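You operate a simulated robot arm through the tools that you are given. There is no shell and no other tool.

You run a simulated robot arm. Do the job below in one go: nothing can be reset, and whatever is moved stays where it is left.

JOB
Line up the wheel's white mark, tighten the hub knob and tap the blue and green pegs home.
Fine: use the yellow mallet, two taps or more a peg; lay it on the tilt board, loosen the hub knob; leave the other pegs proud.

Only the result counts: the job must be done as asked and must still hold three seconds after the hand-in. Knocking over, shifting, dropping, spilling or breaking anything else fails it.

ROBOT AND FRAMES
A 6-joint arm with a fingered hand, fixed in place. Base frame: the origin is at the foot of the arm, x ahead of it, y to its left, z up. Readings come in m, rad, newtons and seconds.
With the tool pointing down near the work surface it reaches from about 0.42 to 0.94 m from the base axis. Its first joint turns from -2.897 to 2.897 rad. Payload 5 kg.
The tool frame sits at the grasp point between the pads (the TCP): z along the fingers, y along the line on which they close. The tips reach 0.037 m beyond it. Largest opening 0.124 m; the body of the gripper starts 0.043 m behind the TCP. The gripper is a hand of 3 fingers: y runs from the thumb to the fingers, the wrist lies at [-0.021, -0.125, -0.215] in the tool frame, and closing takes about 1.5 s.
Orientation is told as [roll, pitch, yaw] about the base's x, y, z axes, in that order, counted from this pose: with the fingers straight down and the wrist toward the robot, the tool's x, y and z point along [0, 1, 0], [1, 0, 0] and [0, 0, -1] of the base frame.

CONTROLS
- The arm moves only by the tool drive_tool. Its argument "deltas" is a list of rows, each an object of numbers (a shift or turn left out is 0, a gripper value left out holds the last): "dx", "dy", "dz": the shift along the tool's x, y, z in m; "rx", "ry", "rz": the turn, a rotation vector about the tool's x, y, z in rad. In form: [{"dx": .., "dy": .., "dz": .., "rx": .., "ry": .., "rz": ..}, ...]. A call has 1 to 20 rows; each row is the pose to reach, as a shift and turn from the pose commanded when the call began, along the tool's axes at that moment. "gripper" is the opening, from 0 (shut) to 1 (fully open), set as the call begins (left out, the last holds). A row lasts 0.2 s, in which the tool goes at most 0.05 m and 0.15 rad; a call with a longer step from one row to the next is refused whole, and so is a gripper value outside its range. Where a pose cannot be reached the arm comes as near as it can. A force on the tool above 40 N (or 10 N above the force at the start of the call, whichever is more), or a blocked arm, ends the call early, and 0.2 s more pass. The fingers move at their own pace (about 0.072 m/s each) and stop on an object; they squeeze with about 29 N. The grip force told is the motor's: it shows also when the fingers shut on nothing. Time passes only in rows, and 0.2 s behind the last, so rows that repeat a pose let the fingers close. It gives the time, the measured TCP pose, the force on the tool (base axes), the opening and the grip force at its end, in the units of the frame above (readings bear some noise), with the torque about the TCP (base axes, N m) and any sound that the robot's microphone picked up.
- Cameras (640 x 400 px; columns grow to the right, rows downward): "scene" is fixed at [0.05, -0.6514, 1.5339]; the picture's right is [0.30, -0.95, 0.00], its down [-0.68, -0.21, -0.70] and it looks along [0.67, 0.21, -0.71] (base axes); focal length 338 px, centre (320, 200). "wrist" rides on the gripper at [0.072, -0.104, -0.154] in the tool frame; the picture's right is [-0.83, 0.26, -0.49], its down [-0.51, -0.72, 0.47] and it looks along [-0.23, 0.64, 0.73] (tool axes); focal length 243 px, centre (320, 200).
- get_image(camera): a new picture of that camera. The clock stands still meanwhile.
- move_fingers(index, middle, thumb_bend, thumb_turn): sets how far each is bent, from 0 (flat) to 100 (curled in); at 30 the hand is open as for a grip, at 70 the pads meet at the TCP. One left out holds its place. A second passes; each finger stops where it meets its share of the squeeze, and holds until it gets a number again. A gripper value or a shape takes the hand back. It gives what a move gives, with no picture; readings hold the bend of each and the force on the fingers (four entries, about 0 where the hand has none), thumb and palm. thumb_turn goes from beside the hand (0) to across from the fingers (100), as for a grip.
- preshape(shape): the hand has 3 fingers and takes this shape, open, in about a second: jaw (thumb against the fingers, like two jaws); tri (thumb and two fingers); tip (a fingertip pinch); poke (one finger out to press); point (the index stretched); flat (the hand flat); cup (the hand cupped); fist (a fist). The gripper value then closes the fingers along that shape, each until it touches; the sizes above hold for jaw. It gives what a move gives, with no picture.
- point_at(camera, pixels): there is no depth. For up to 12 entries [column, row, z] of the newest picture of that camera ("zoom" is the newest enlarged one), the place [x, y] in the base frame at which the ray of that pixel passes the height z, good to about 0.003 m. The clock stands still meanwhile.
- zoom(camera, box): a new picture of the part [left, top, right, bottom] of that camera's present view, enlarged. The clock stands still meanwhile.
- finish_job(): hands the job in; it is judged then, once.

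Leave the gripper open and the arm clear of the work at the hand-in unless told otherwise.

The tools are called after ">>>" as name(argument=value, ...) on one line, values as JSON. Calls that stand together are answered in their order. drive_tool: Moves the arm, as the interface text tells. Its arguments: {"type":"object","properties":{"deltas":{"type":"array","items":{"type":"object","properties":{"dx":{"type":"number"},"dy":{"type":"number"},"dz":{"type":"number"},"rx":{"type":"number"},"ry":{"type":"number"},"rz":{"type":"number"}}}},"gripper":{"type":"number"}},"required":["deltas"]} The other tools are called the same way: preshape (shape) gives the hand a shape; move_fingers (index, middle, thumb_bend, thumb_turn) moves the fingers one by one; get_image (camera) takes a picture; point_at (camera, pixels) gives the place at which the rays of pixels pass given heights; zoom (camera, box) takes an enlarged picture of a part of a camera's view; finish_job () hands the job in.

At the start:

```text
time_s: 0.0
position: [0.593, -0.45, 1.2168]
orientation: [-0.001, -0.001, 0.001]
wrist_force: [-0.4, -0.3, -0.9]
wrist_torque: [-0.01, -0.01, -0.01]
grip_width: 0.1236
finger_force: 0.0
shape: jaw
bend: [30.0, 30.0, 30.0, 98.0]
finger forces: [0.0, 0.1, 0.1, 0.0, 0.1, 0.1]
```

scene: 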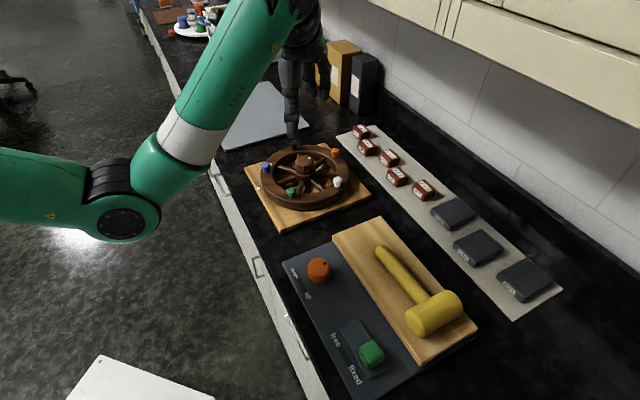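
wrist: 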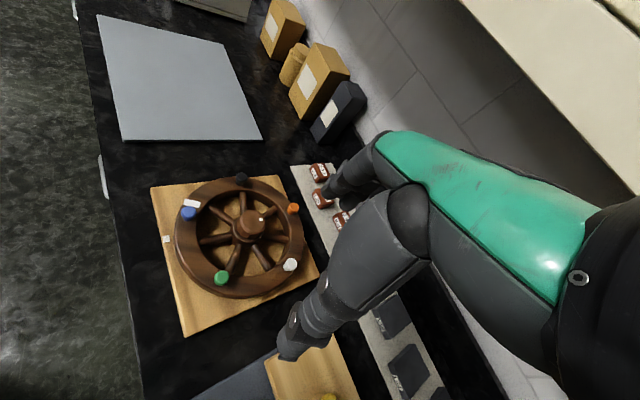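

I'll start by looking closer at the wheel, the board with the controls and the mallet before moving anything.

>>> zoom(camera="scene", box=[230, 130, 390, 230])

>>> zoom(camera="scene", box=[270, 210, 490, 400])

>>> zoom(camera="wrist", box=[140, 160, 330, 340])

```text
4.00 times, centred on (310, 180) of scene
```

zoom: 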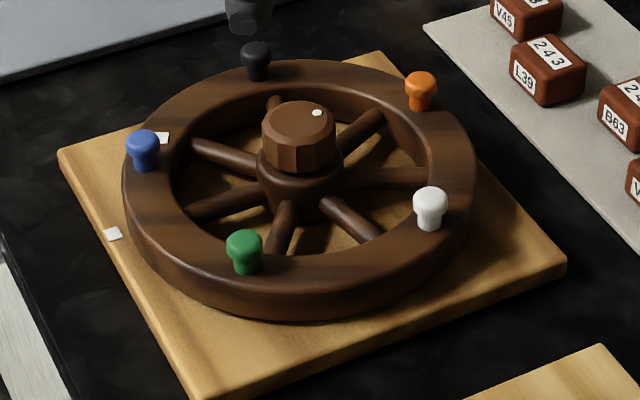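

```text
2.11 times, centred on (380, 305) of scene
```

zoom: 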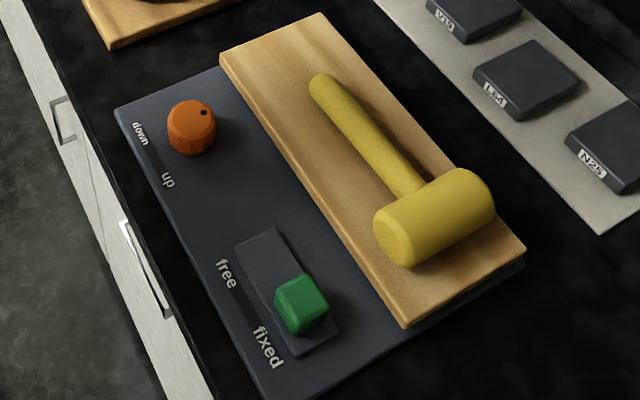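

```text
2.22 times, centred on (235, 250) of wrist
```

zoom: 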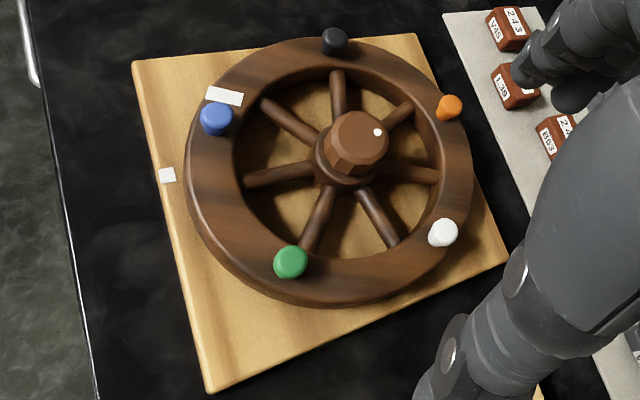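

The wheel has a white rim mark by the blue peg and there's a white mark on the plate at scene (258,188). I'll triangulate heights by sending the rays of the same points from both cameras through a few heights.

>>> point_at(camera="scene", pixels=[[258.25, 188.5, 0.0], [258.25, 188.5, 0.3], [258.25, 188.5, 0.6], [306, 157, 0.0], [306, 157, 0.3], [306, 157, 0.6]])

>>> point_at(camera="wrist", pixels=[[166.1, 238.7, 0.0], [166.1, 238.7, 0.3], [166.1, 238.7, 0.6], [251, 222, 0.0], [251, 222, 0.3], [251, 222, 0.6]])

```text
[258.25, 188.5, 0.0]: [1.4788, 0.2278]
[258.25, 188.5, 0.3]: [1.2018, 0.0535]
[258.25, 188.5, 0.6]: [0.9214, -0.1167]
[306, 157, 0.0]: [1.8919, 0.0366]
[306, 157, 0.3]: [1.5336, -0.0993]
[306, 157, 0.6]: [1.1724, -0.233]
```

```text
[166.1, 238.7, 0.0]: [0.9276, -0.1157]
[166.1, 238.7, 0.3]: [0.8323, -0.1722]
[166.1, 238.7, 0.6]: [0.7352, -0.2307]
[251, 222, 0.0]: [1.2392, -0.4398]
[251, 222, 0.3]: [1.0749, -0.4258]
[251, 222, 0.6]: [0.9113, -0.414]
```

The plate mark comes out at about z = 0.90 and the hub at about z = 0.98. Next I'll triangulate the peg tops, the knob and the rim mark from both views.

>>> point_at(camera="scene", pixels=[[265.5, 164.5, 0.9], [265.5, 164.5, 1.0], [291, 190, 0.9], [291, 190, 1.0], [337.5, 179.25, 0.9], [337.5, 179.25, 1.0], [335.25, 150, 0.9], [335.25, 150, 1.0], [304.5, 159.5, 0.9], [304.5, 159.5, 1.0], [270.5, 164.25, 0.9], [270.5, 164.25, 1.0]])

>>> point_at(camera="wrist", pixels=[[188.2, 211.7, 0.9], [188.2, 211.7, 1.0], [221.5, 277, 0.9], [221.5, 277, 1.0], [290.4, 264, 0.9], [290.4, 264, 1.0], [293.1, 207.7, 0.9], [293.1, 207.7, 1.0], [253, 219.8, 0.9], [253, 219.8, 1.0], [191.8, 203.2, 0.9], [191.8, 203.2, 1.0]])

```text
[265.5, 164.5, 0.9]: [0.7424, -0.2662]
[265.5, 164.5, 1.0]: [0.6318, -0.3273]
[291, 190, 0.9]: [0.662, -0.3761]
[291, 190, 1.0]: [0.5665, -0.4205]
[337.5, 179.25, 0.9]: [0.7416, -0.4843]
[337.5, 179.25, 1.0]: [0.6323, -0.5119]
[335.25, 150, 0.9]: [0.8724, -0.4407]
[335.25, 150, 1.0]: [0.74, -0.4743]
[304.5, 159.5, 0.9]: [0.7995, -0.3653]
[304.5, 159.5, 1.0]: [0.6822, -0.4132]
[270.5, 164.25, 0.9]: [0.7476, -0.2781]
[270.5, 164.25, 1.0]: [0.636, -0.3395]
```

```text
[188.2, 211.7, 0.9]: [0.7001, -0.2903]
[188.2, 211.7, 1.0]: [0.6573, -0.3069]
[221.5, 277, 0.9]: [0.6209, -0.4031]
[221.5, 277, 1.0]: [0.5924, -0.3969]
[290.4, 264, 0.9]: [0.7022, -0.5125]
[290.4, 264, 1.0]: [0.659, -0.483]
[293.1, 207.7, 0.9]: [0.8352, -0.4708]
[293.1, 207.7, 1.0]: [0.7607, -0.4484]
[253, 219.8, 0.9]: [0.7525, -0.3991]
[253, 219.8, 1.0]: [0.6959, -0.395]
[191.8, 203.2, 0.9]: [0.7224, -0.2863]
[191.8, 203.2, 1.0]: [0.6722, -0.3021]
```

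The pegs sit at a radius of about 0.106 m around a hub near (0.71, -0.397), 72° apart. The wheel has to turn about 30° counter-clockwise, seen from above. Now I'll read off rough positions for the mallet, board and controls.

>>> point_at(camera="scene", pixels=[[381, 250.4, 0.92], [425.1, 300.2, 0.93], [415.6, 323, 0.93], [456, 300, 0.93], [332.5, 236, 0.9], [380, 215.7, 0.9], [477.4, 328.8, 0.9], [420.4, 364.4, 0.9], [282.6, 262, 0.88], [319, 264.6, 0.91], [370.5, 355, 0.91], [310, 230, 0.875]])

>>> zoom(camera="scene", box=[360, 230, 480, 370])

>>> zoom(camera="scene", box=[280, 240, 400, 390])

```text
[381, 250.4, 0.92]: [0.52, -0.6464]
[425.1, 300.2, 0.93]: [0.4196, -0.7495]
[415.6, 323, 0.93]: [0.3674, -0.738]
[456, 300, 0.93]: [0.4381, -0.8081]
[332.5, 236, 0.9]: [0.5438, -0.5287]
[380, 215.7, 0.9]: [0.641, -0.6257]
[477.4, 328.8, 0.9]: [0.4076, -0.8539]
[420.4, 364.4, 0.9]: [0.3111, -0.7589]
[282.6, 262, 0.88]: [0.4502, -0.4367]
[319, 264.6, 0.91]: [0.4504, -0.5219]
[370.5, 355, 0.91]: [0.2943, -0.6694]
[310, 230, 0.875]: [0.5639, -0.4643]
```

```text
2.86 times, centred on (420, 300) of scene
```

zoom: 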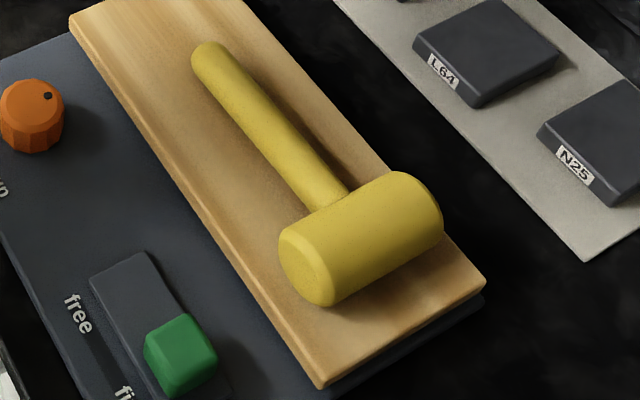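

```text
2.67 times, centred on (340, 315) of scene
```

zoom: 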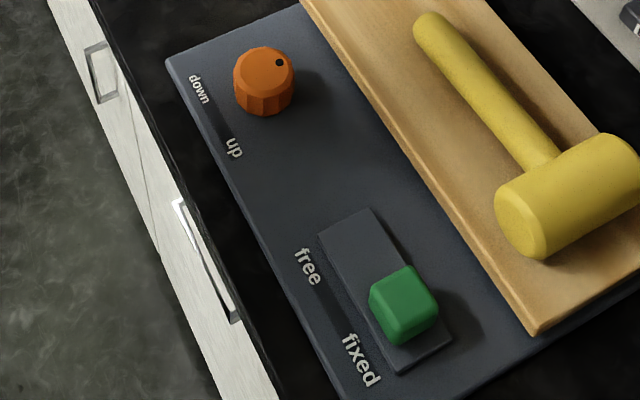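

The mallet lies along roughly (-1, -1) on the wooden board, and the slider stands at "fixed". I'll check the grey sheet at scene (265,115) and the rest of the counter for anything else that could be the "tilt board".

>>> zoom(camera="scene", box=[200, 30, 400, 160])

>>> zoom(camera="wrist", box=[80, 0, 380, 200])

>>> zoom(camera="scene", box=[340, 110, 560, 330])

```text
3.08 times, centred on (300, 95) of scene
```

zoom: 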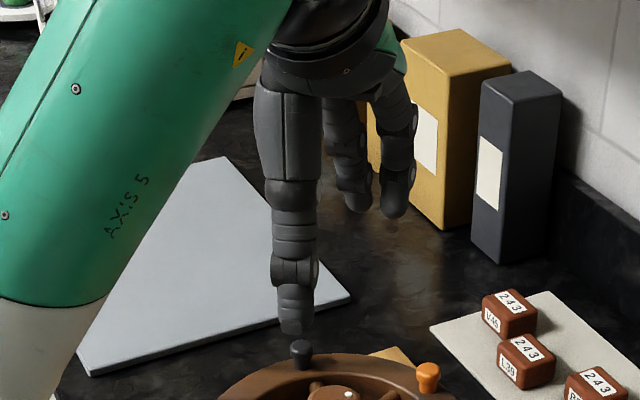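

```text
2.00 times, centred on (230, 100) of wrist
```

zoom: 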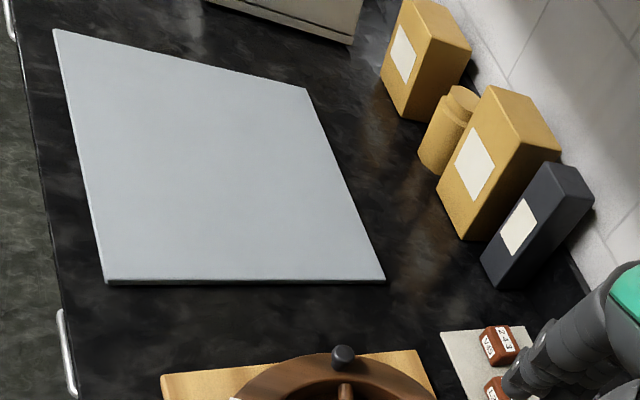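

```text
1.82 times, centred on (450, 220) of scene
```

zoom: 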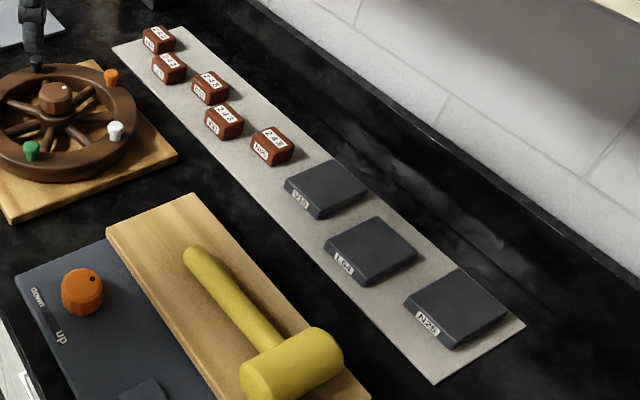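

The wooden board with the mallet is the only tiltable board, and it is level with its slider at "fixed". So I'll leave those controls alone and put the mallet back there afterwards. Next I'll pull the hand back to about (0.41,-0.33,1.18), so the wrist camera sees the wheel from closer.

>>> drive_tool(deltas=[{"dx": 0.02, "dy": -0.03, "dz": 0.006}, {"dx": 0.04, "dy": -0.06, "dz": 0.012}, {"dx": 0.06, "dy": -0.09, "dz": 0.018}, {"dx": 0.08, "dy": -0.12, "dz": 0.025}, {"dx": 0.1, "dy": -0.15, "dz": 0.032}, {"dx": 0.124, "dy": -0.18, "dz": 0.04}, {"dx": 0.124, "dy": -0.18, "dz": 0.04}])

>>> get_image(camera="wrist")

>>> get_image(camera="scene")

```text
time_s: 1.6
position: [0.4645, -0.3537, 1.1036]
orientation: [-0.001, -0.002, -0.001]
wrist_force: [-0.5, 0.7, 0.6]
wrist_torque: [0.03, 0.04, 0.02]
grip_width: 0.1237
finger_force: 0.0
shape: jaw
bend: [30.0, 30.0, 30.0, 98.0]
finger forces: [0.0, 0.1, 0.1, 0.0, 0.0, 0.0]
out of reach, approached as far as the arm can: row 2, 3, 4, 5, 6, 7
```

```text
taken
```

wrist: 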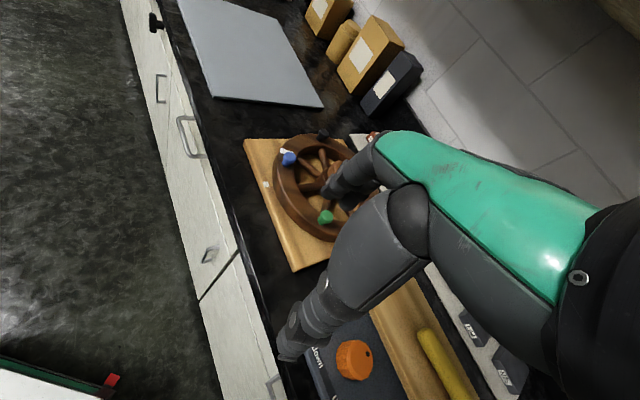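

```text
taken
```

scene: 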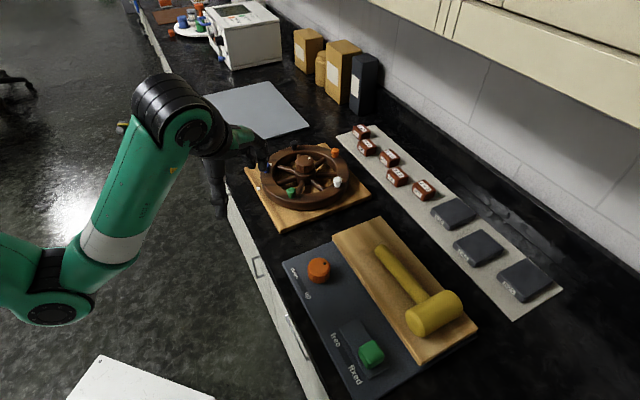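

The arm stopped short at (0.4645,-0.3537,1.1036): it can't fold in that close at this height. Before touching anything I'll shut the jaw here in free space to see the closed fingertips, and nudge 2 cm along tool y to check what the commanded pose is now.

>>> drive_tool(deltas=[{"dy": 0.02}, {"dy": 0.02}, {"dy": 0.02}, {"dy": 0.02}, {"dy": 0.02}, {"dy": 0.02}, {"dy": 0.02}, {"dy": 0.02}, {"dy": 0.02}], gripper=0.0)

>>> get_image(camera="wrist")

>>> zoom(camera="scene", box=[160, 90, 360, 240])

```text
time_s: 3.6
position: [0.4865, -0.3538, 1.1045]
orientation: [0.003, 0.001, 0.002]
wrist_force: [0.4, -0.1, -0.1]
wrist_torque: [0.02, -0.03, 0.0]
grip_width: 0.0001
finger_force: 28.9
shape: jaw
bend: [70.0, 70.0, 57.0, 100.0]
finger forces: [0.0, 0.0, 0.1, 0.1, 0.0, 0.0]
```

```text
taken
```

wrist: 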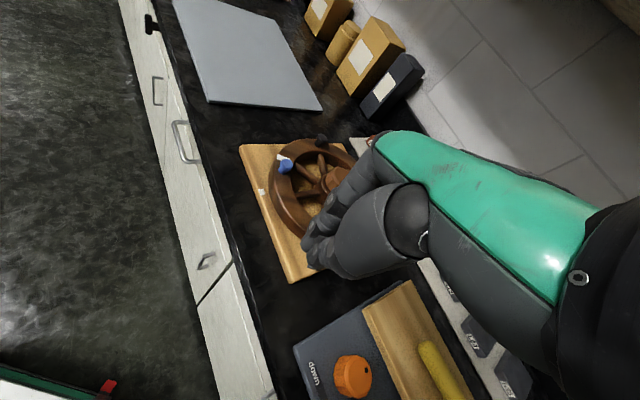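

```text
2.67 times, centred on (260, 165) of scene
```

zoom: 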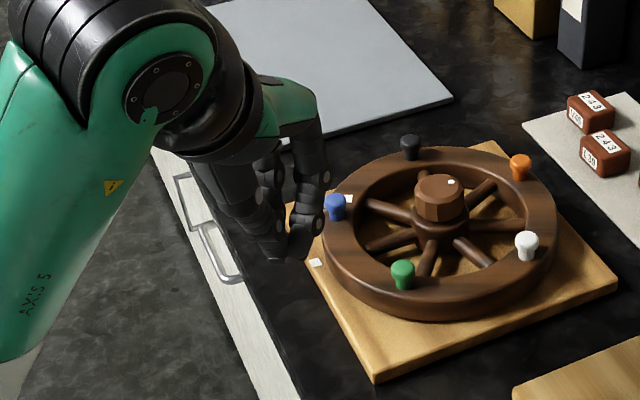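

The pose resets to where the arm actually stands, which helps. I'll zoom into the wheel from the wrist view for better mark measurements.

>>> zoom(camera="wrist", box=[230, 125, 350, 200])

>>> zoom(camera="scene", box=[240, 135, 360, 210])

```text
5.33 times, centred on (290, 162) of wrist
```

zoom: 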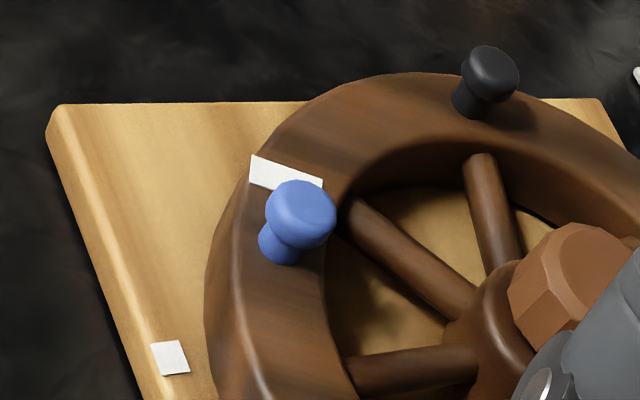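

```text
5.33 times, centred on (300, 172) of scene
```

zoom: 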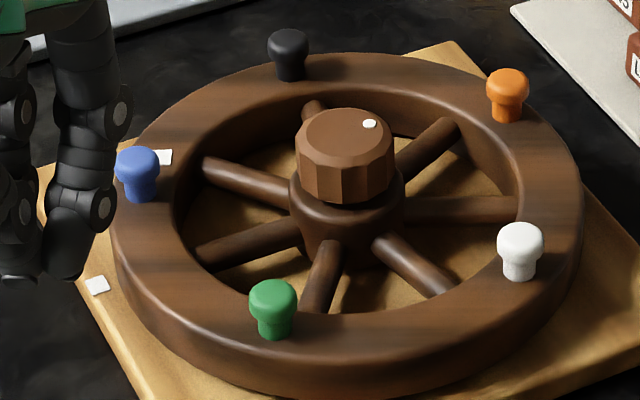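

Both views show the marks well. I'll triangulate the blue peg base, the rim mark corners and the plate mark, and get the rim outline from the scene zoom.

>>> point_at(camera="wrist", pixels=[[282.4, 171.8, 0.9], [282.4, 171.8, 0.95], [261.9, 191.5, 0.88], [261.9, 191.5, 0.92], [277.4, 154.0, 0.9], [277.4, 154.0, 0.95], [319.9, 144.0, 0.9], [319.9, 144.0, 0.95], [286.3, 164.1, 0.95], [286.3, 164.1, 1.0]])

>>> point_at(camera="zoom", pixels=[[143, 196, 0.9], [143, 196, 0.95], [97, 285, 0.88], [97, 285, 0.92], [165, 157, 0.9], [165, 157, 0.95], [290, 76, 0.9], [290, 76, 0.95], [137, 162, 0.95], [137, 162, 1.0]])

>>> point_at(camera="zoom", pixels=[[110, 215, 0.93], [582, 190, 0.93], [345, 52, 0.93], [345, 370, 0.93], [275, 333, 0.93], [518, 274, 0.93], [507, 117, 0.93], [290, 76, 0.93], [143, 196, 0.93], [342, 138, 0.97], [370, 124, 0.975], [345, 240, 0.91]])

```text
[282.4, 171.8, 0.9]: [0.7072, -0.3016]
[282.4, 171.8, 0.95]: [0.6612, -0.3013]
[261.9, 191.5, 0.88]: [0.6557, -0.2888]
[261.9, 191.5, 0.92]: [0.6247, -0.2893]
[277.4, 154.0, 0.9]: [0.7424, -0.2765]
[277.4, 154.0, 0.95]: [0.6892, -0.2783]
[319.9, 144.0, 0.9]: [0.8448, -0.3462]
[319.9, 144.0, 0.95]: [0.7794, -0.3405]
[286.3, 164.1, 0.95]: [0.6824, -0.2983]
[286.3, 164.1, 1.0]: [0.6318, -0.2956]
```

```text
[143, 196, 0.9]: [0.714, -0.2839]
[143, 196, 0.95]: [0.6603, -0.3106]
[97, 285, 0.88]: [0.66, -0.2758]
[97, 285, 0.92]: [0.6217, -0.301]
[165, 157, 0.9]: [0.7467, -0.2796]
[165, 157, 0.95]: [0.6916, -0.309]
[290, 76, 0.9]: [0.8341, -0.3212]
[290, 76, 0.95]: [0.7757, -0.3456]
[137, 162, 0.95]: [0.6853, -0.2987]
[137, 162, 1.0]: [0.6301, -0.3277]
```

```text
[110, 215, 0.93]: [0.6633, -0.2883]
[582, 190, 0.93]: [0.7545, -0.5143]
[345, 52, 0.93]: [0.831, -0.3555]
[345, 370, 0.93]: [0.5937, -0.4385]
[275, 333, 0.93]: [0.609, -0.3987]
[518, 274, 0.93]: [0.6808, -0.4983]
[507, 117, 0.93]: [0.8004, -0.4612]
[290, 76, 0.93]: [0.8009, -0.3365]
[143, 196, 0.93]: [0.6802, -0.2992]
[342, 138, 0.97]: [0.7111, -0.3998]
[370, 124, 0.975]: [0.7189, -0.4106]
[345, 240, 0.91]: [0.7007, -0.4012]
```

The hub centre comes out at (0.714,-0.399) with a peg radius of 0.1055. The rim top is at z≈0.932, and the plate mark is at (0.640,-0.289), an angle of about 124°. Next comes the exact angle of the rim mark.

>>> point_at(camera="wrist", pixels=[[277.4, 153.6, 0.931], [276.9, 159.2, 0.931], [290.6, 157.9, 0.931], [290.6, 159.5, 0.931], [284, 155.7, 0.931]])

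>>> point_at(camera="zoom", pixels=[[158, 150, 0.931], [172, 150, 0.931], [171, 164, 0.931], [162, 165, 0.931]])

```text
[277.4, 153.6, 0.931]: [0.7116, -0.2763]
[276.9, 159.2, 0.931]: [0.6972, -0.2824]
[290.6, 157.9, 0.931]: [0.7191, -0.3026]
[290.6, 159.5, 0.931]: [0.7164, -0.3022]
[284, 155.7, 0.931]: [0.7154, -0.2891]
```

```text
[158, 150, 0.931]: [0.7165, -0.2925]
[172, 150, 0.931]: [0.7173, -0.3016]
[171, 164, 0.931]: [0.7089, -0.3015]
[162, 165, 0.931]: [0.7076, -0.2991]
```

The rim mark is centred near (0.709,-0.2905), at an angle of about 92.5°. The wheel must therefore turn about 31.5° counter-clockwise, taking the blue peg from 109° to about 140.5°. My plan is to cage the blue peg loosely between thumb and fingers and lead it along the arc. First I'll go above it with the jaw half open and yaw +0.33.

>>> drive_tool(deltas=[{"dx": 0.009, "dy": 0.032, "dz": 0.0, "rz": -0.055}, {"dx": 0.018, "dy": 0.064, "dz": 0.005, "rz": -0.11}, {"dx": 0.027, "dy": 0.096, "dz": 0.01, "rz": -0.165}, {"dx": 0.036, "dy": 0.128, "dz": 0.02, "rz": -0.22}, {"dx": 0.045, "dy": 0.16, "dz": 0.03, "rz": -0.275}, {"dx": 0.055, "dy": 0.1935, "dz": 0.04, "rz": -0.33}, {"dx": 0.055, "dy": 0.1935, "dz": 0.0445, "rz": -0.33}, {"dx": 0.055, "dy": 0.1935, "dz": 0.0445, "rz": -0.33}], gripper=0.5)

>>> get_image(camera="wrist")

>>> zoom(camera="scene", box=[220, 80, 380, 220])

```text
time_s: 5.4
position: [0.6809, -0.2976, 1.058]
orientation: [0.001, 0.0, 0.33]
wrist_force: [0.4, -0.4, 0.5]
wrist_torque: [-0.01, -0.01, 0.02]
grip_width: 0.0616
finger_force: 0.0
shape: jaw
bend: [74.0, 45.0, 69.0, 100.0]
finger forces: [0.1, 0.0, 0.0, 0.1, 0.0, 0.1]
```

```text
taken
```

wrist: 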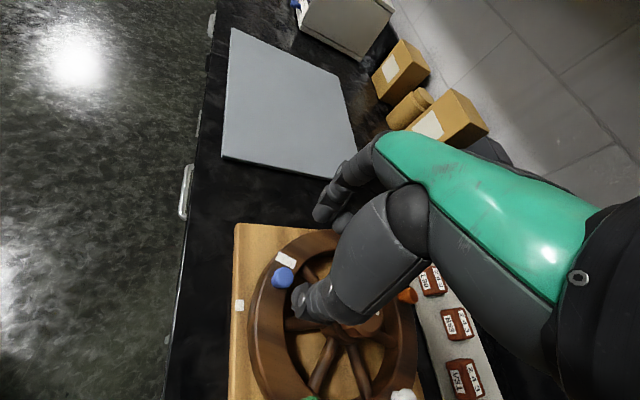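

```text
2.86 times, centred on (300, 150) of scene
```

zoom: 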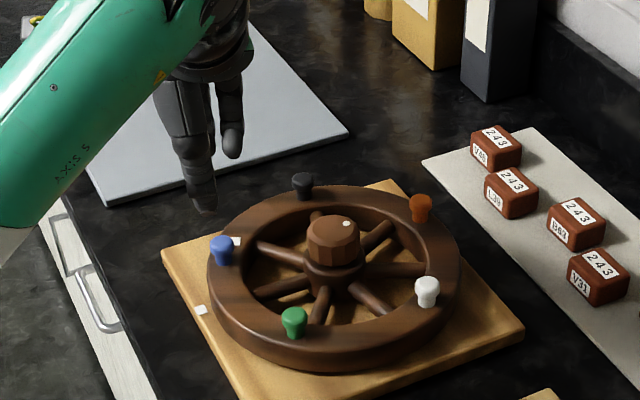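

The bend readings are uneven (index 74, middle 45, thumb 69), so the index and thumb may have hooked on the way back. I'll open fully in place and then close part-way from the open side.

>>> drive_tool(deltas=[{"dz": 0.0}, {"dz": 0.0}, {"dz": 0.0}, {"dz": 0.0}, {"dz": 0.0}, {"dz": 0.0}, {"dz": 0.0}, {"dz": 0.0}], gripper=1.0)

>>> drive_tool(deltas=[{"dz": 0.0}, {"dz": 0.0}, {"dz": 0.0}, {"dz": 0.0}, {"dz": 0.0}, {"dz": 0.0}, {"dz": 0.0}], gripper=0.5)

>>> get_image(camera="wrist")

>>> zoom(camera="scene", box=[220, 80, 380, 220])

```text
time_s: 7.2
position: [0.6796, -0.2985, 1.0594]
orientation: [0.0, 0.001, 0.329]
wrist_force: [-0.7, -0.7, 0.9]
wrist_torque: [-0.03, 0.03, 0.0]
grip_width: 0.1236
finger_force: 0.1
shape: jaw
bend: [30.0, 30.0, 30.0, 98.0]
finger forces: [0.0, 0.0, 0.0, 0.1, 0.0, 0.0]
```

```text
time_s: 8.8
position: [0.6792, -0.2981, 1.0596]
orientation: [0.001, 0.0, 0.329]
wrist_force: [0.0, -0.9, -1.3]
wrist_torque: [0.0, 0.0, 0.04]
grip_width: 0.0629
finger_force: 0.1
shape: jaw
bend: [74.0, 45.0, 69.0, 100.0]
finger forces: [0.1, 0.1, 0.0, 0.0, 0.0, 0.0]
```

```text
taken
```

wrist: 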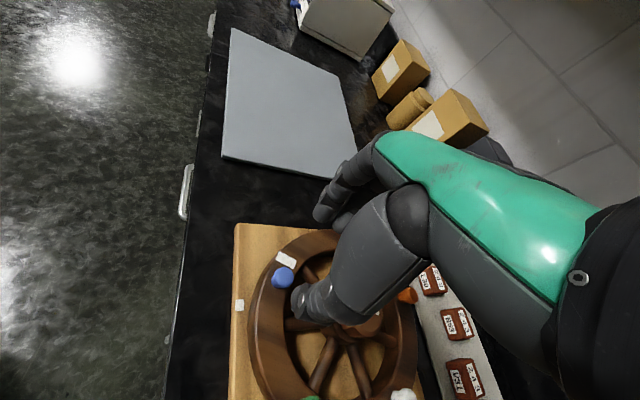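

```text
2.86 times, centred on (300, 150) of scene
```

zoom: 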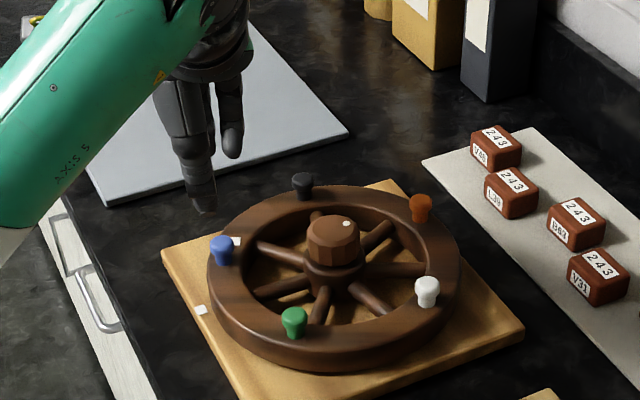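

The half-open posture is the same again, so that is simply how this jaw closes. I'll look at the fingers close up to see what is where around the peg.

>>> zoom(camera="wrist", box=[230, 140, 430, 340])

>>> zoom(camera="scene", box=[240, 90, 340, 180])

```text
2.00 times, centred on (330, 240) of wrist
```

zoom: 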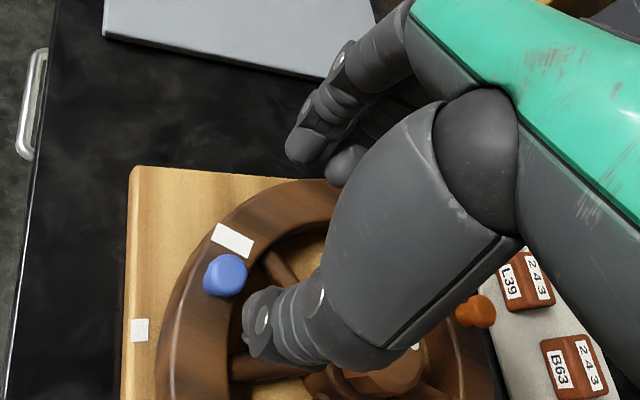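

```text
4.44 times, centred on (290, 135) of scene
```

zoom: 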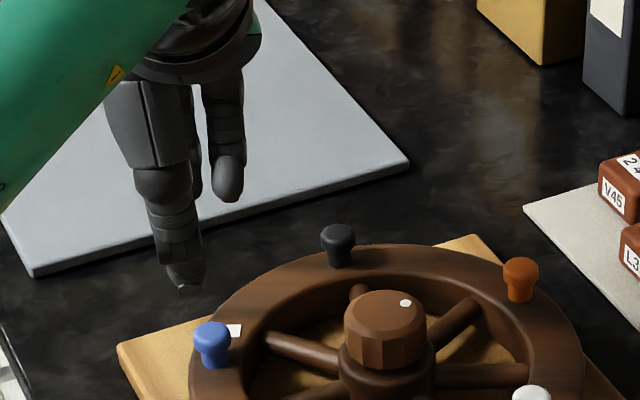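

The thumb tip and fingertips project where expected: ±0.031 m along tool y and 0.037 m below the TCP. I'll lower to TCP z≈0.978, which puts the tips just above the rim with the blue peg between them, and watch the force.

>>> drive_tool(deltas=[{"dz": 0.025}, {"dz": 0.05}, {"dz": 0.066}, {"dz": 0.076}, {"dz": 0.081}, {"dz": 0.081}])

>>> zoom(camera="wrist", box=[230, 140, 430, 340])

>>> zoom(camera="scene", box=[240, 110, 340, 200])

```text
time_s: 10.2
position: [0.6781, -0.2975, 0.9787]
orientation: [-0.001, 0.001, 0.331]
wrist_force: [-0.3, 0.0, 0.3]
wrist_torque: [-0.04, 0.02, -0.01]
grip_width: 0.0624
finger_force: 0.1
shape: jaw
bend: [74.0, 45.0, 69.0, 100.0]
finger forces: [0.1, 0.0, 0.1, 0.0, 0.1, 0.0]
```

```text
2.00 times, centred on (330, 240) of wrist
```

zoom: 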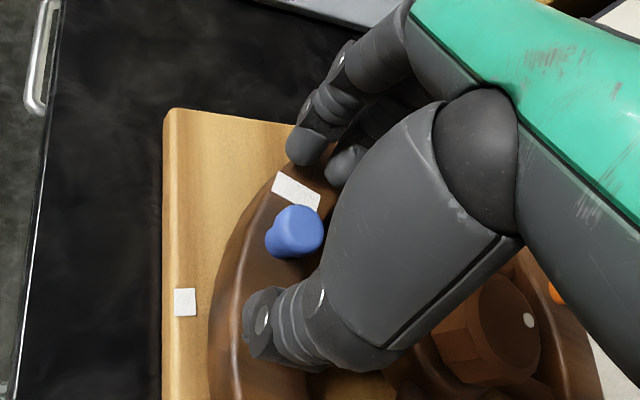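

```text
4.44 times, centred on (290, 155) of scene
```

zoom: 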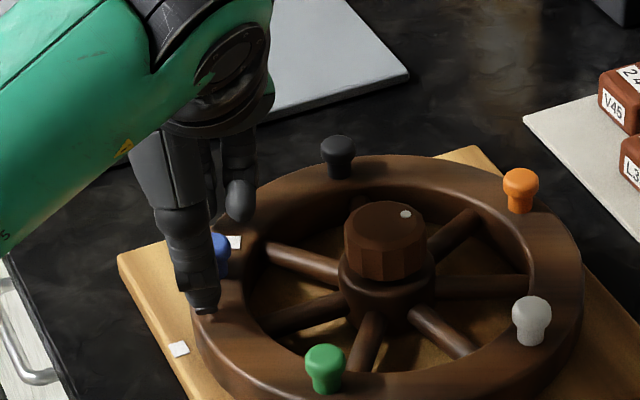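

The blue peg (scene zoom (222,250)) sits between thumb and fingers with no contact. I'll narrow the jaw to about 0.037 m and lead the peg 25° along the arc about the hub, turning the hand with it.

>>> drive_tool(deltas=[{"dz": 0.0}, {"dz": 0.0}, {"dz": 0.0}, {"dz": 0.0}, {"dx": -0.0004, "dy": -0.0093, "rz": -0.0873}, {"dx": -0.0016, "dy": -0.0186, "rz": -0.1745}, {"dx": -0.0037, "dy": -0.0277, "rz": -0.2618}, {"dx": -0.0065, "dy": -0.0366, "rz": -0.3491}, {"dx": -0.01, "dy": -0.0452, "rz": -0.4363}, {"dx": -0.01, "dy": -0.0452, "rz": -0.4363}, {"dx": -0.01, "dy": -0.0452, "rz": -0.4363}], gripper=0.3)

>>> zoom(camera="wrist", box=[230, 140, 430, 340])

>>> zoom(camera="scene", box=[240, 110, 380, 220])

```text
time_s: 12.6
position: [0.639, -0.3217, 0.9782]
orientation: [-0.001, -0.001, 0.768]
wrist_force: [-0.2, 0.5, -0.8]
wrist_torque: [0.04, 0.01, 0.01]
grip_width: 0.0377
finger_force: 0.1
shape: jaw
bend: [74.0, 54.0, 73.0, 100.0]
finger forces: [0.7, 0.0, 0.1, 0.1, 0.0, 0.0]
```

```text
2.00 times, centred on (330, 240) of wrist
```

zoom: 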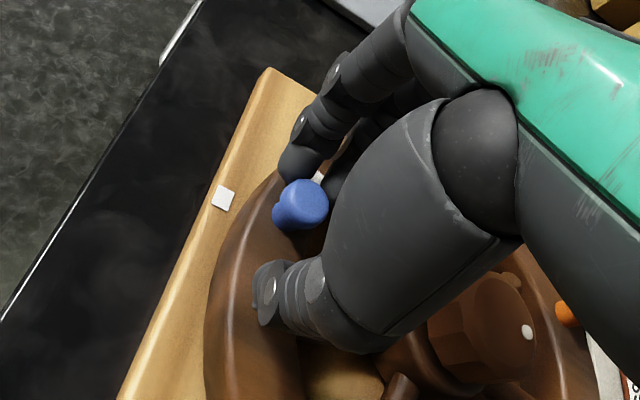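

```text
3.64 times, centred on (310, 165) of scene
```

zoom: 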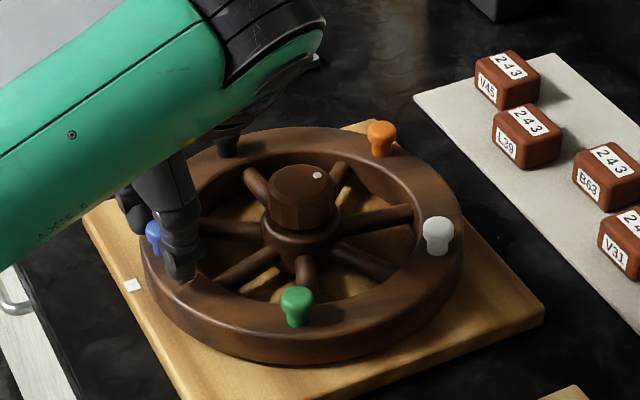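

The wheel turns easily. I'll measure how far by the green, white and orange peg bases.

>>> point_at(camera="zoom", pixels=[[298, 322, 0.931], [436, 250, 0.931], [381, 152, 0.931], [132, 286, 0.9], [318, 175, 0.972], [300, 182, 0.972]])

```text
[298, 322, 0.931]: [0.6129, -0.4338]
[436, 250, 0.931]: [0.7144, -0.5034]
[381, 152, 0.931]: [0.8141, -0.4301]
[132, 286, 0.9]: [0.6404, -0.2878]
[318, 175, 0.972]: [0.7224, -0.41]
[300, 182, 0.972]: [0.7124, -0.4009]
```

The wheel has turned about 18.8°, so about 12.7° is left. I'll lead it on by 11.5°, then look again.

>>> drive_tool(deltas=[{"dx": -0.0003, "dy": -0.0075, "rz": -0.0698}, {"dx": -0.001, "dy": -0.015, "rz": -0.1396}, {"dx": -0.0022, "dy": -0.0215, "rz": -0.2007}, {"dx": -0.0022, "dy": -0.0215, "rz": -0.2007}, {"dx": -0.0022, "dy": -0.0215, "rz": -0.2007}])

>>> zoom(camera="wrist", box=[230, 140, 430, 340])

>>> zoom(camera="scene", box=[240, 110, 380, 220])

```text
time_s: 13.8
position: [0.6259, -0.3384, 0.9782]
orientation: [0.0, -0.001, 0.966]
wrist_force: [0.0, 0.1, -1.2]
wrist_torque: [0.02, 0.01, 0.03]
grip_width: 0.0377
finger_force: 0.1
shape: jaw
bend: [74.0, 54.0, 73.0, 100.0]
finger forces: [1.0, 0.0, 0.0, 0.0, 0.0, 0.1]
```

```text
2.00 times, centred on (330, 240) of wrist
```

zoom: 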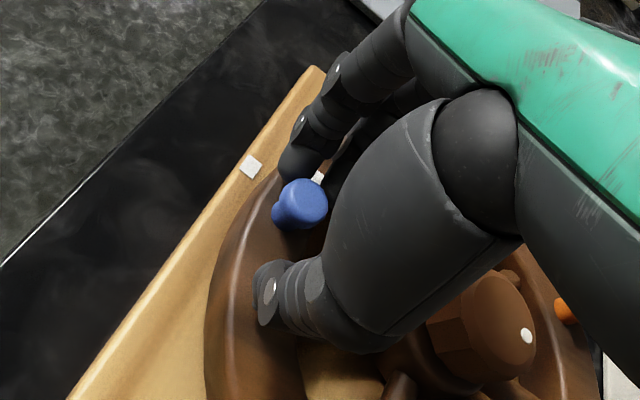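

```text
3.64 times, centred on (310, 165) of scene
```

zoom: 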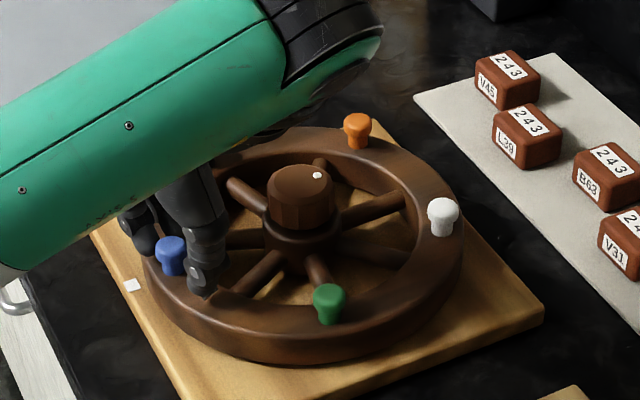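

The next check needs a clear view of the marks. I'll open to half, lift straight up 0.1 m and move away a little.

>>> drive_tool(deltas=[{"dz": 0.0}, {"dz": 0.0}, {"dz": 0.0}, {"dz": -0.03}, {"dz": -0.06}, {"dz": -0.1}, {"dz": -0.12}, {"dz": -0.12}], gripper=0.5)

>>> get_image(camera="wrist")

>>> zoom(camera="scene", box=[240, 110, 380, 220])

```text
time_s: 15.6
position: [0.645, -0.3435, 1.0871]
orientation: [-0.001, 0.001, 0.965]
wrist_force: [-1.3, 0.2, -0.3]
wrist_torque: [0.03, 0.01, -0.03]
grip_width: 0.0617
finger_force: 0.1
shape: jaw
bend: [74.0, 45.0, 69.0, 100.0]
finger forces: [0.1, 0.0, 0.0, 0.0, 0.0, 0.0]
out of reach, approached as far as the arm can: row 6, 7, 8
```

```text
taken
```

wrist: 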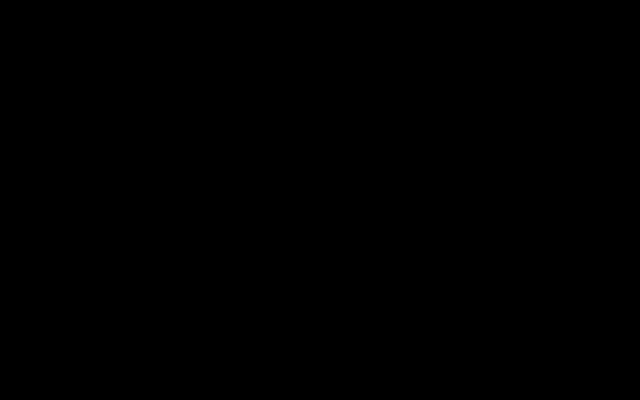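

```text
3.64 times, centred on (310, 165) of scene
```

zoom: 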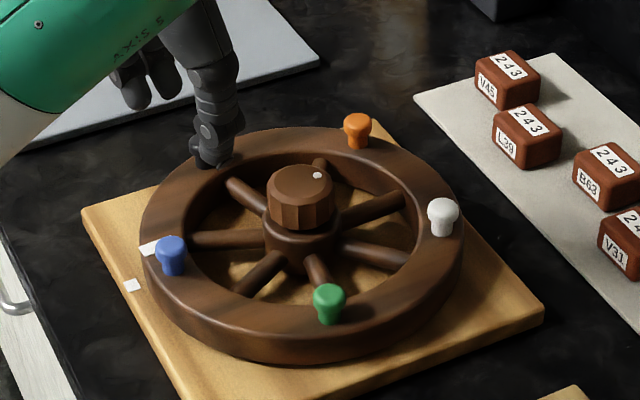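

The hand is clear and the scene view shows the rim mark at zoom (150,247) beside the plate mark at (132,286). I'll zoom in to measure the remaining angle. The wrist view is black in this pose.

>>> zoom(camera="scene", box=[250, 160, 310, 200])

```text
10.00 times, centred on (280, 180) of scene
```

zoom: 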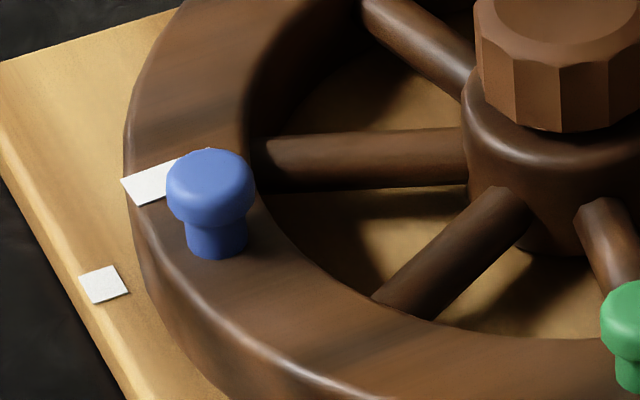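

>>> point_at(camera="zoom", pixels=[[122, 180, 0.931], [140, 205, 0.931], [210, 148, 0.931], [131, 192, 0.931], [216, 243, 0.931], [103, 285, 0.9], [80, 275, 0.9], [130, 294, 0.9]])

>>> zoom(camera="scene", box=[260, 130, 360, 205])

```text
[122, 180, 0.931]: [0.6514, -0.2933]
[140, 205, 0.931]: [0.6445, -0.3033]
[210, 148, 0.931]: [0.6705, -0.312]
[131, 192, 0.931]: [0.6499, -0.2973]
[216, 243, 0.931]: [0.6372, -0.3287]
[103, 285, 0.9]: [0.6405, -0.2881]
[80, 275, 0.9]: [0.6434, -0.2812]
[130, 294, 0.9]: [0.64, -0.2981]
```

```text
5.33 times, centred on (310, 168) of scene
```

zoom: 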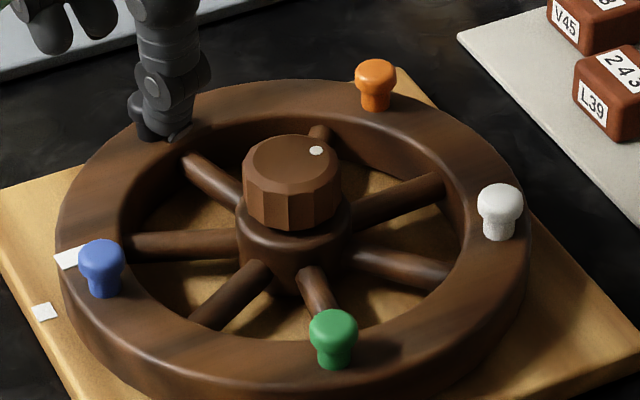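

>>> point_at(camera="zoom", pixels=[[335, 361, 0.931], [500, 233, 0.931], [376, 104, 0.931], [103, 290, 0.931], [65, 257, 0.931], [44, 312, 0.9], [293, 155, 0.972], [317, 151, 0.972]])

```text
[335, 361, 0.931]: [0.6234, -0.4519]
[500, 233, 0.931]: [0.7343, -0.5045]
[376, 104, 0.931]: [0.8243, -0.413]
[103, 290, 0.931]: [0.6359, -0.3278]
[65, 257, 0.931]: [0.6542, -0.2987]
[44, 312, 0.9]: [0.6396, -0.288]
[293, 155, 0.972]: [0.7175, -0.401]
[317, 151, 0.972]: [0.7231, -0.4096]
```

The peg bases say the wheel has turned about 29.4°. The rim mark's centre is now near 122°, against the plate mark's 123.7°, so it is close. I'll swing the hand back to the earlier viewing pose (about (0.49,-0.34,1.09), yaw 0), where the wrist camera saw both marks clearly.

>>> drive_tool(deltas=[{"dx": 0.0185, "dy": -0.0122, "rz": 0.138}, {"dx": 0.037, "dy": -0.0244, "rz": 0.276}, {"dx": 0.0555, "dy": -0.0366, "rz": 0.414}, {"dx": 0.074, "dy": -0.0488, "rz": 0.552}, {"dx": 0.0925, "dy": -0.061, "rz": 0.69}, {"dx": 0.111, "dy": -0.0732, "rz": 0.828}, {"dx": 0.1294, "dy": -0.0853, "rz": 0.965}, {"dx": 0.1294, "dy": -0.0853, "rz": 0.965}])

>>> get_image(camera="wrist")

>>> zoom(camera="scene", box=[240, 130, 380, 220])

```text
time_s: 17.4
position: [0.4881, -0.3398, 1.0873]
orientation: [-0.001, 0.0, 0.0]
wrist_force: [-0.5, 0.1, 0.4]
wrist_torque: [-0.01, 0.01, 0.01]
grip_width: 0.0617
finger_force: 0.0
shape: jaw
bend: [74.0, 45.0, 69.0, 100.0]
finger forces: [0.0, 0.0, 0.0, 0.0, 0.0, 0.0]
```

```text
taken
```

wrist: 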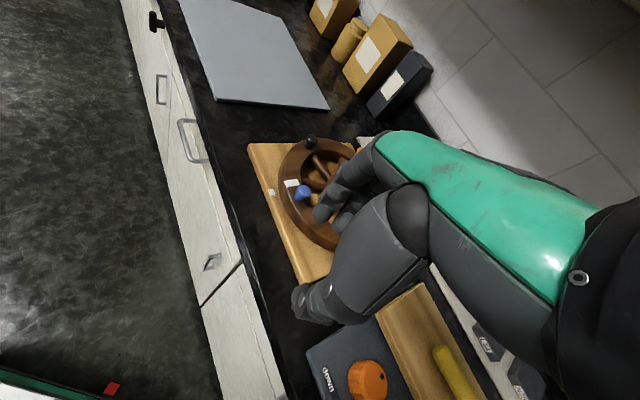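

```text
4.44 times, centred on (310, 175) of scene
```

zoom: 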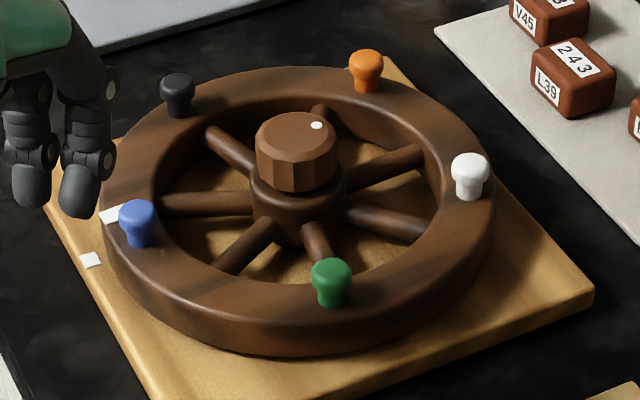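

The wrist view now shows both marks (plate mark near (271,192), rim mark near (292,183)). I'll zoom in on them.

>>> zoom(camera="wrist", box=[255, 165, 335, 215])

```text
8.00 times, centred on (295, 190) of wrist
```

zoom: 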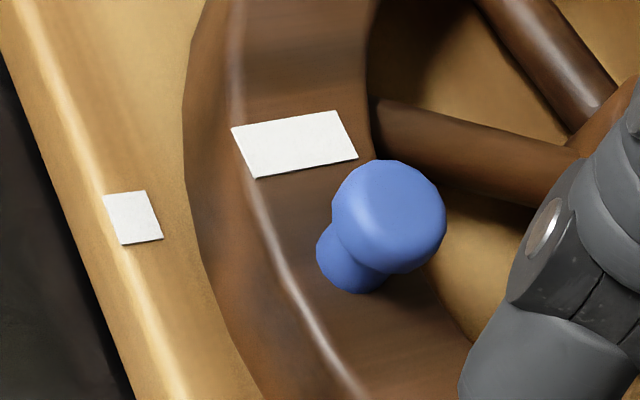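

>>> point_at(camera="zoom", pixels=[[232, 128, 0.931], [335, 111, 0.931], [358, 158, 0.931], [257, 178, 0.931], [295.5, 143.75, 0.931], [103, 195, 0.9], [145, 191, 0.9], [163, 238, 0.9], [121, 244, 0.9], [133, 217, 0.9], [350, 270, 0.931]])

```text
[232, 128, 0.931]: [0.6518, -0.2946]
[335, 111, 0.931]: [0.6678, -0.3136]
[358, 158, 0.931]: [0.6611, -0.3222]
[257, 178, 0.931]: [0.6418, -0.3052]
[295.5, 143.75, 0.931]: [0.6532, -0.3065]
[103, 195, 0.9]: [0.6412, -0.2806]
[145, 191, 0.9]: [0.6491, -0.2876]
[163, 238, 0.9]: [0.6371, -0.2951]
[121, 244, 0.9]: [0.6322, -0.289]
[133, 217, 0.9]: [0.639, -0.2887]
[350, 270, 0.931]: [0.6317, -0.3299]
```

The rim mark's centre is at 122.9° and the plate mark's at 123.75°, with parallel edges, so they are lined up to within about 1°. Next I'll tighten the hub knob: go above it at (0.714,-0.3995) with the jaw fully open and yaw +0.5.

>>> drive_tool(deltas=[{"dx": -0.01, "dy": 0.037, "dz": 0.0, "rz": -0.083}, {"dx": -0.02, "dy": 0.074, "dz": 0.005, "rz": -0.166}, {"dx": -0.03, "dy": 0.111, "dz": 0.01, "rz": -0.25}, {"dx": -0.04, "dy": 0.148, "dz": 0.015, "rz": -0.333}, {"dx": -0.05, "dy": 0.186, "dz": 0.02, "rz": -0.416}, {"dx": -0.0595, "dy": 0.226, "dz": 0.027, "rz": -0.5}, {"dx": -0.0595, "dy": 0.226, "dz": 0.027, "rz": -0.5}, {"dx": -0.0595, "dy": 0.226, "dz": 0.027, "rz": -0.5}], gripper=1.0)

>>> zoom(camera="wrist", box=[200, 120, 440, 400])

>>> zoom(camera="scene", box=[240, 90, 380, 220])

```text
time_s: 19.2
position: [0.7162, -0.3994, 1.0594]
orientation: [0.0, 0.001, 0.5]
wrist_force: [0.6, 0.0, 0.5]
wrist_torque: [-0.03, 0.01, -0.01]
grip_width: 0.1236
finger_force: 0.0
shape: jaw
bend: [30.0, 30.0, 30.0, 98.0]
finger forces: [0.0, 0.0, 0.0, 0.0, 0.0, 0.0]
```

```text
1.43 times, centred on (320, 260) of wrist
```

zoom: 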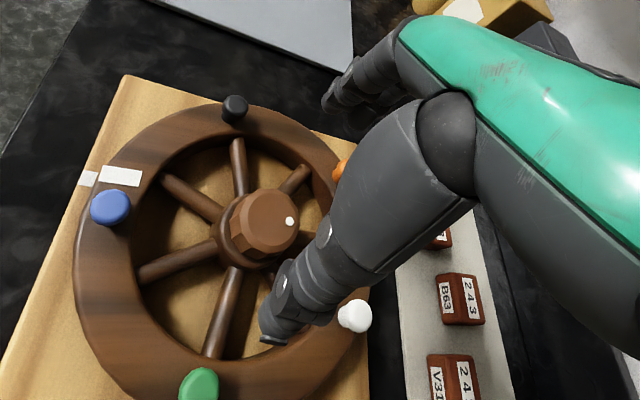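

```text
3.08 times, centred on (310, 155) of scene
```

zoom: 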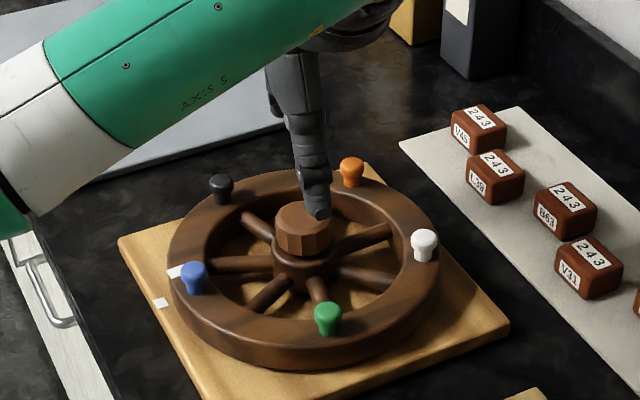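

This wrist view shows both marks from nearly above. I'll zoom in for one more check of the alignment before tightening.

>>> zoom(camera="wrist", box=[135, 175, 235, 240])

```text
6.15 times, centred on (185, 208) of wrist
```

zoom: 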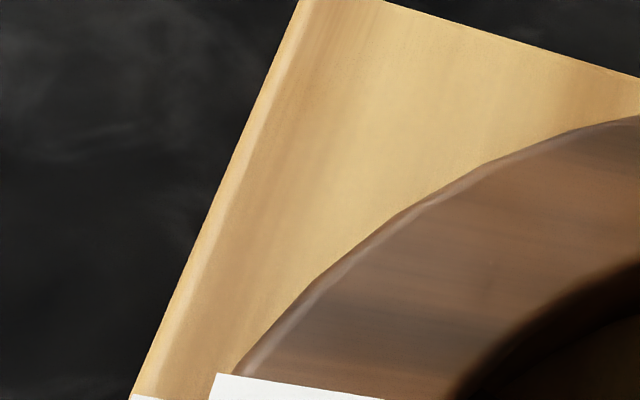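

The marks lie lower in the frame, near raw (180,243), so I'll zoom there.

>>> zoom(camera="wrist", box=[145, 220, 225, 270])

```text
8.00 times, centred on (185, 245) of wrist
```

zoom: 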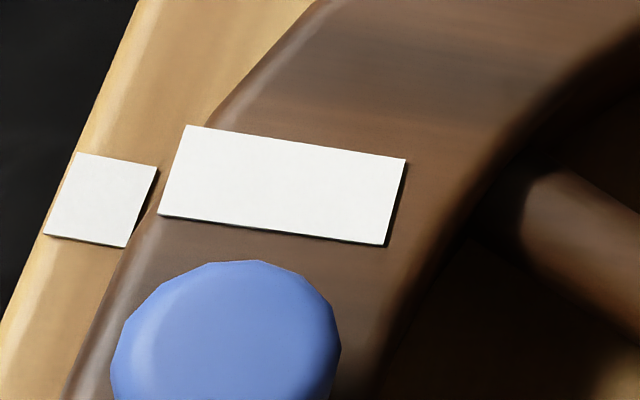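

>>> point_at(camera="zoom", pixels=[[186, 125, 0.931], [406, 158, 0.931], [386, 245, 0.931], [157, 214, 0.931], [77, 152, 0.9], [157, 167, 0.9], [126, 247, 0.9], [43, 234, 0.9]])

>>> point_at(camera="wrist", pixels=[[282, 276, 0.972], [299, 275, 0.972], [255, 196, 0.931], [230, 391, 0.931]])

```text
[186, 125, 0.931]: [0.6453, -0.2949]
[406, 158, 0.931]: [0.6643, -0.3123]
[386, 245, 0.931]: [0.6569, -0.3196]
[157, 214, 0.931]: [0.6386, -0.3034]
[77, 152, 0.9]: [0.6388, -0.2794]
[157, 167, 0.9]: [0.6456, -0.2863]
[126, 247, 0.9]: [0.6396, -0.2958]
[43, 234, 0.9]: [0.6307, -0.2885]
```

```text
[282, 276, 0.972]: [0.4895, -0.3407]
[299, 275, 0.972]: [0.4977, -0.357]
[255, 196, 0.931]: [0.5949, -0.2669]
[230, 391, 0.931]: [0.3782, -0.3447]
```

The rim mark's centre is at 124.4° and the plate mark's at 124.0°, and their edges are parallel to 0.1°. That counts as aligned. Next I'll check where the knob centre is in this wrist view before descending.

>>> get_image(camera="wrist")

>>> zoom(camera="wrist", box=[230, 220, 340, 310])

```text
taken
```

wrist: 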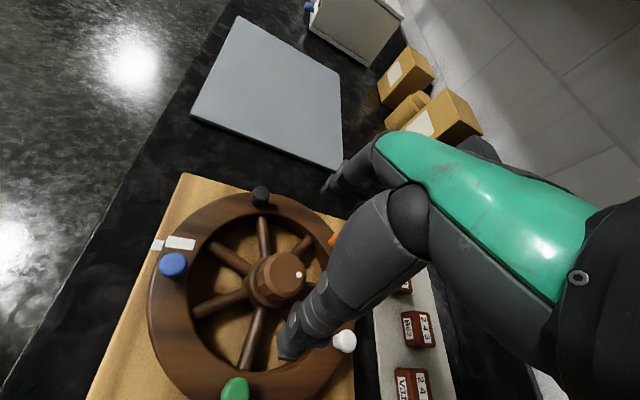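

```text
4.44 times, centred on (285, 265) of wrist
```

zoom: 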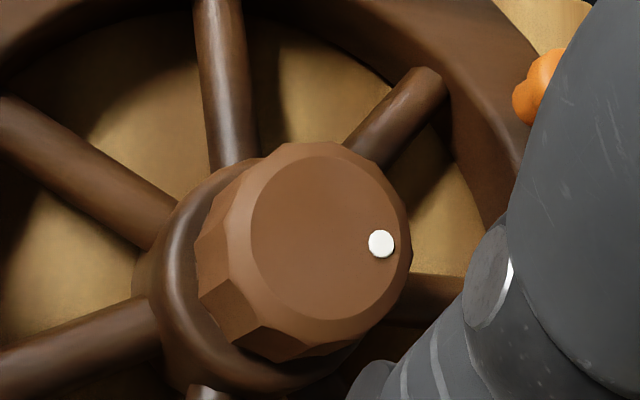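

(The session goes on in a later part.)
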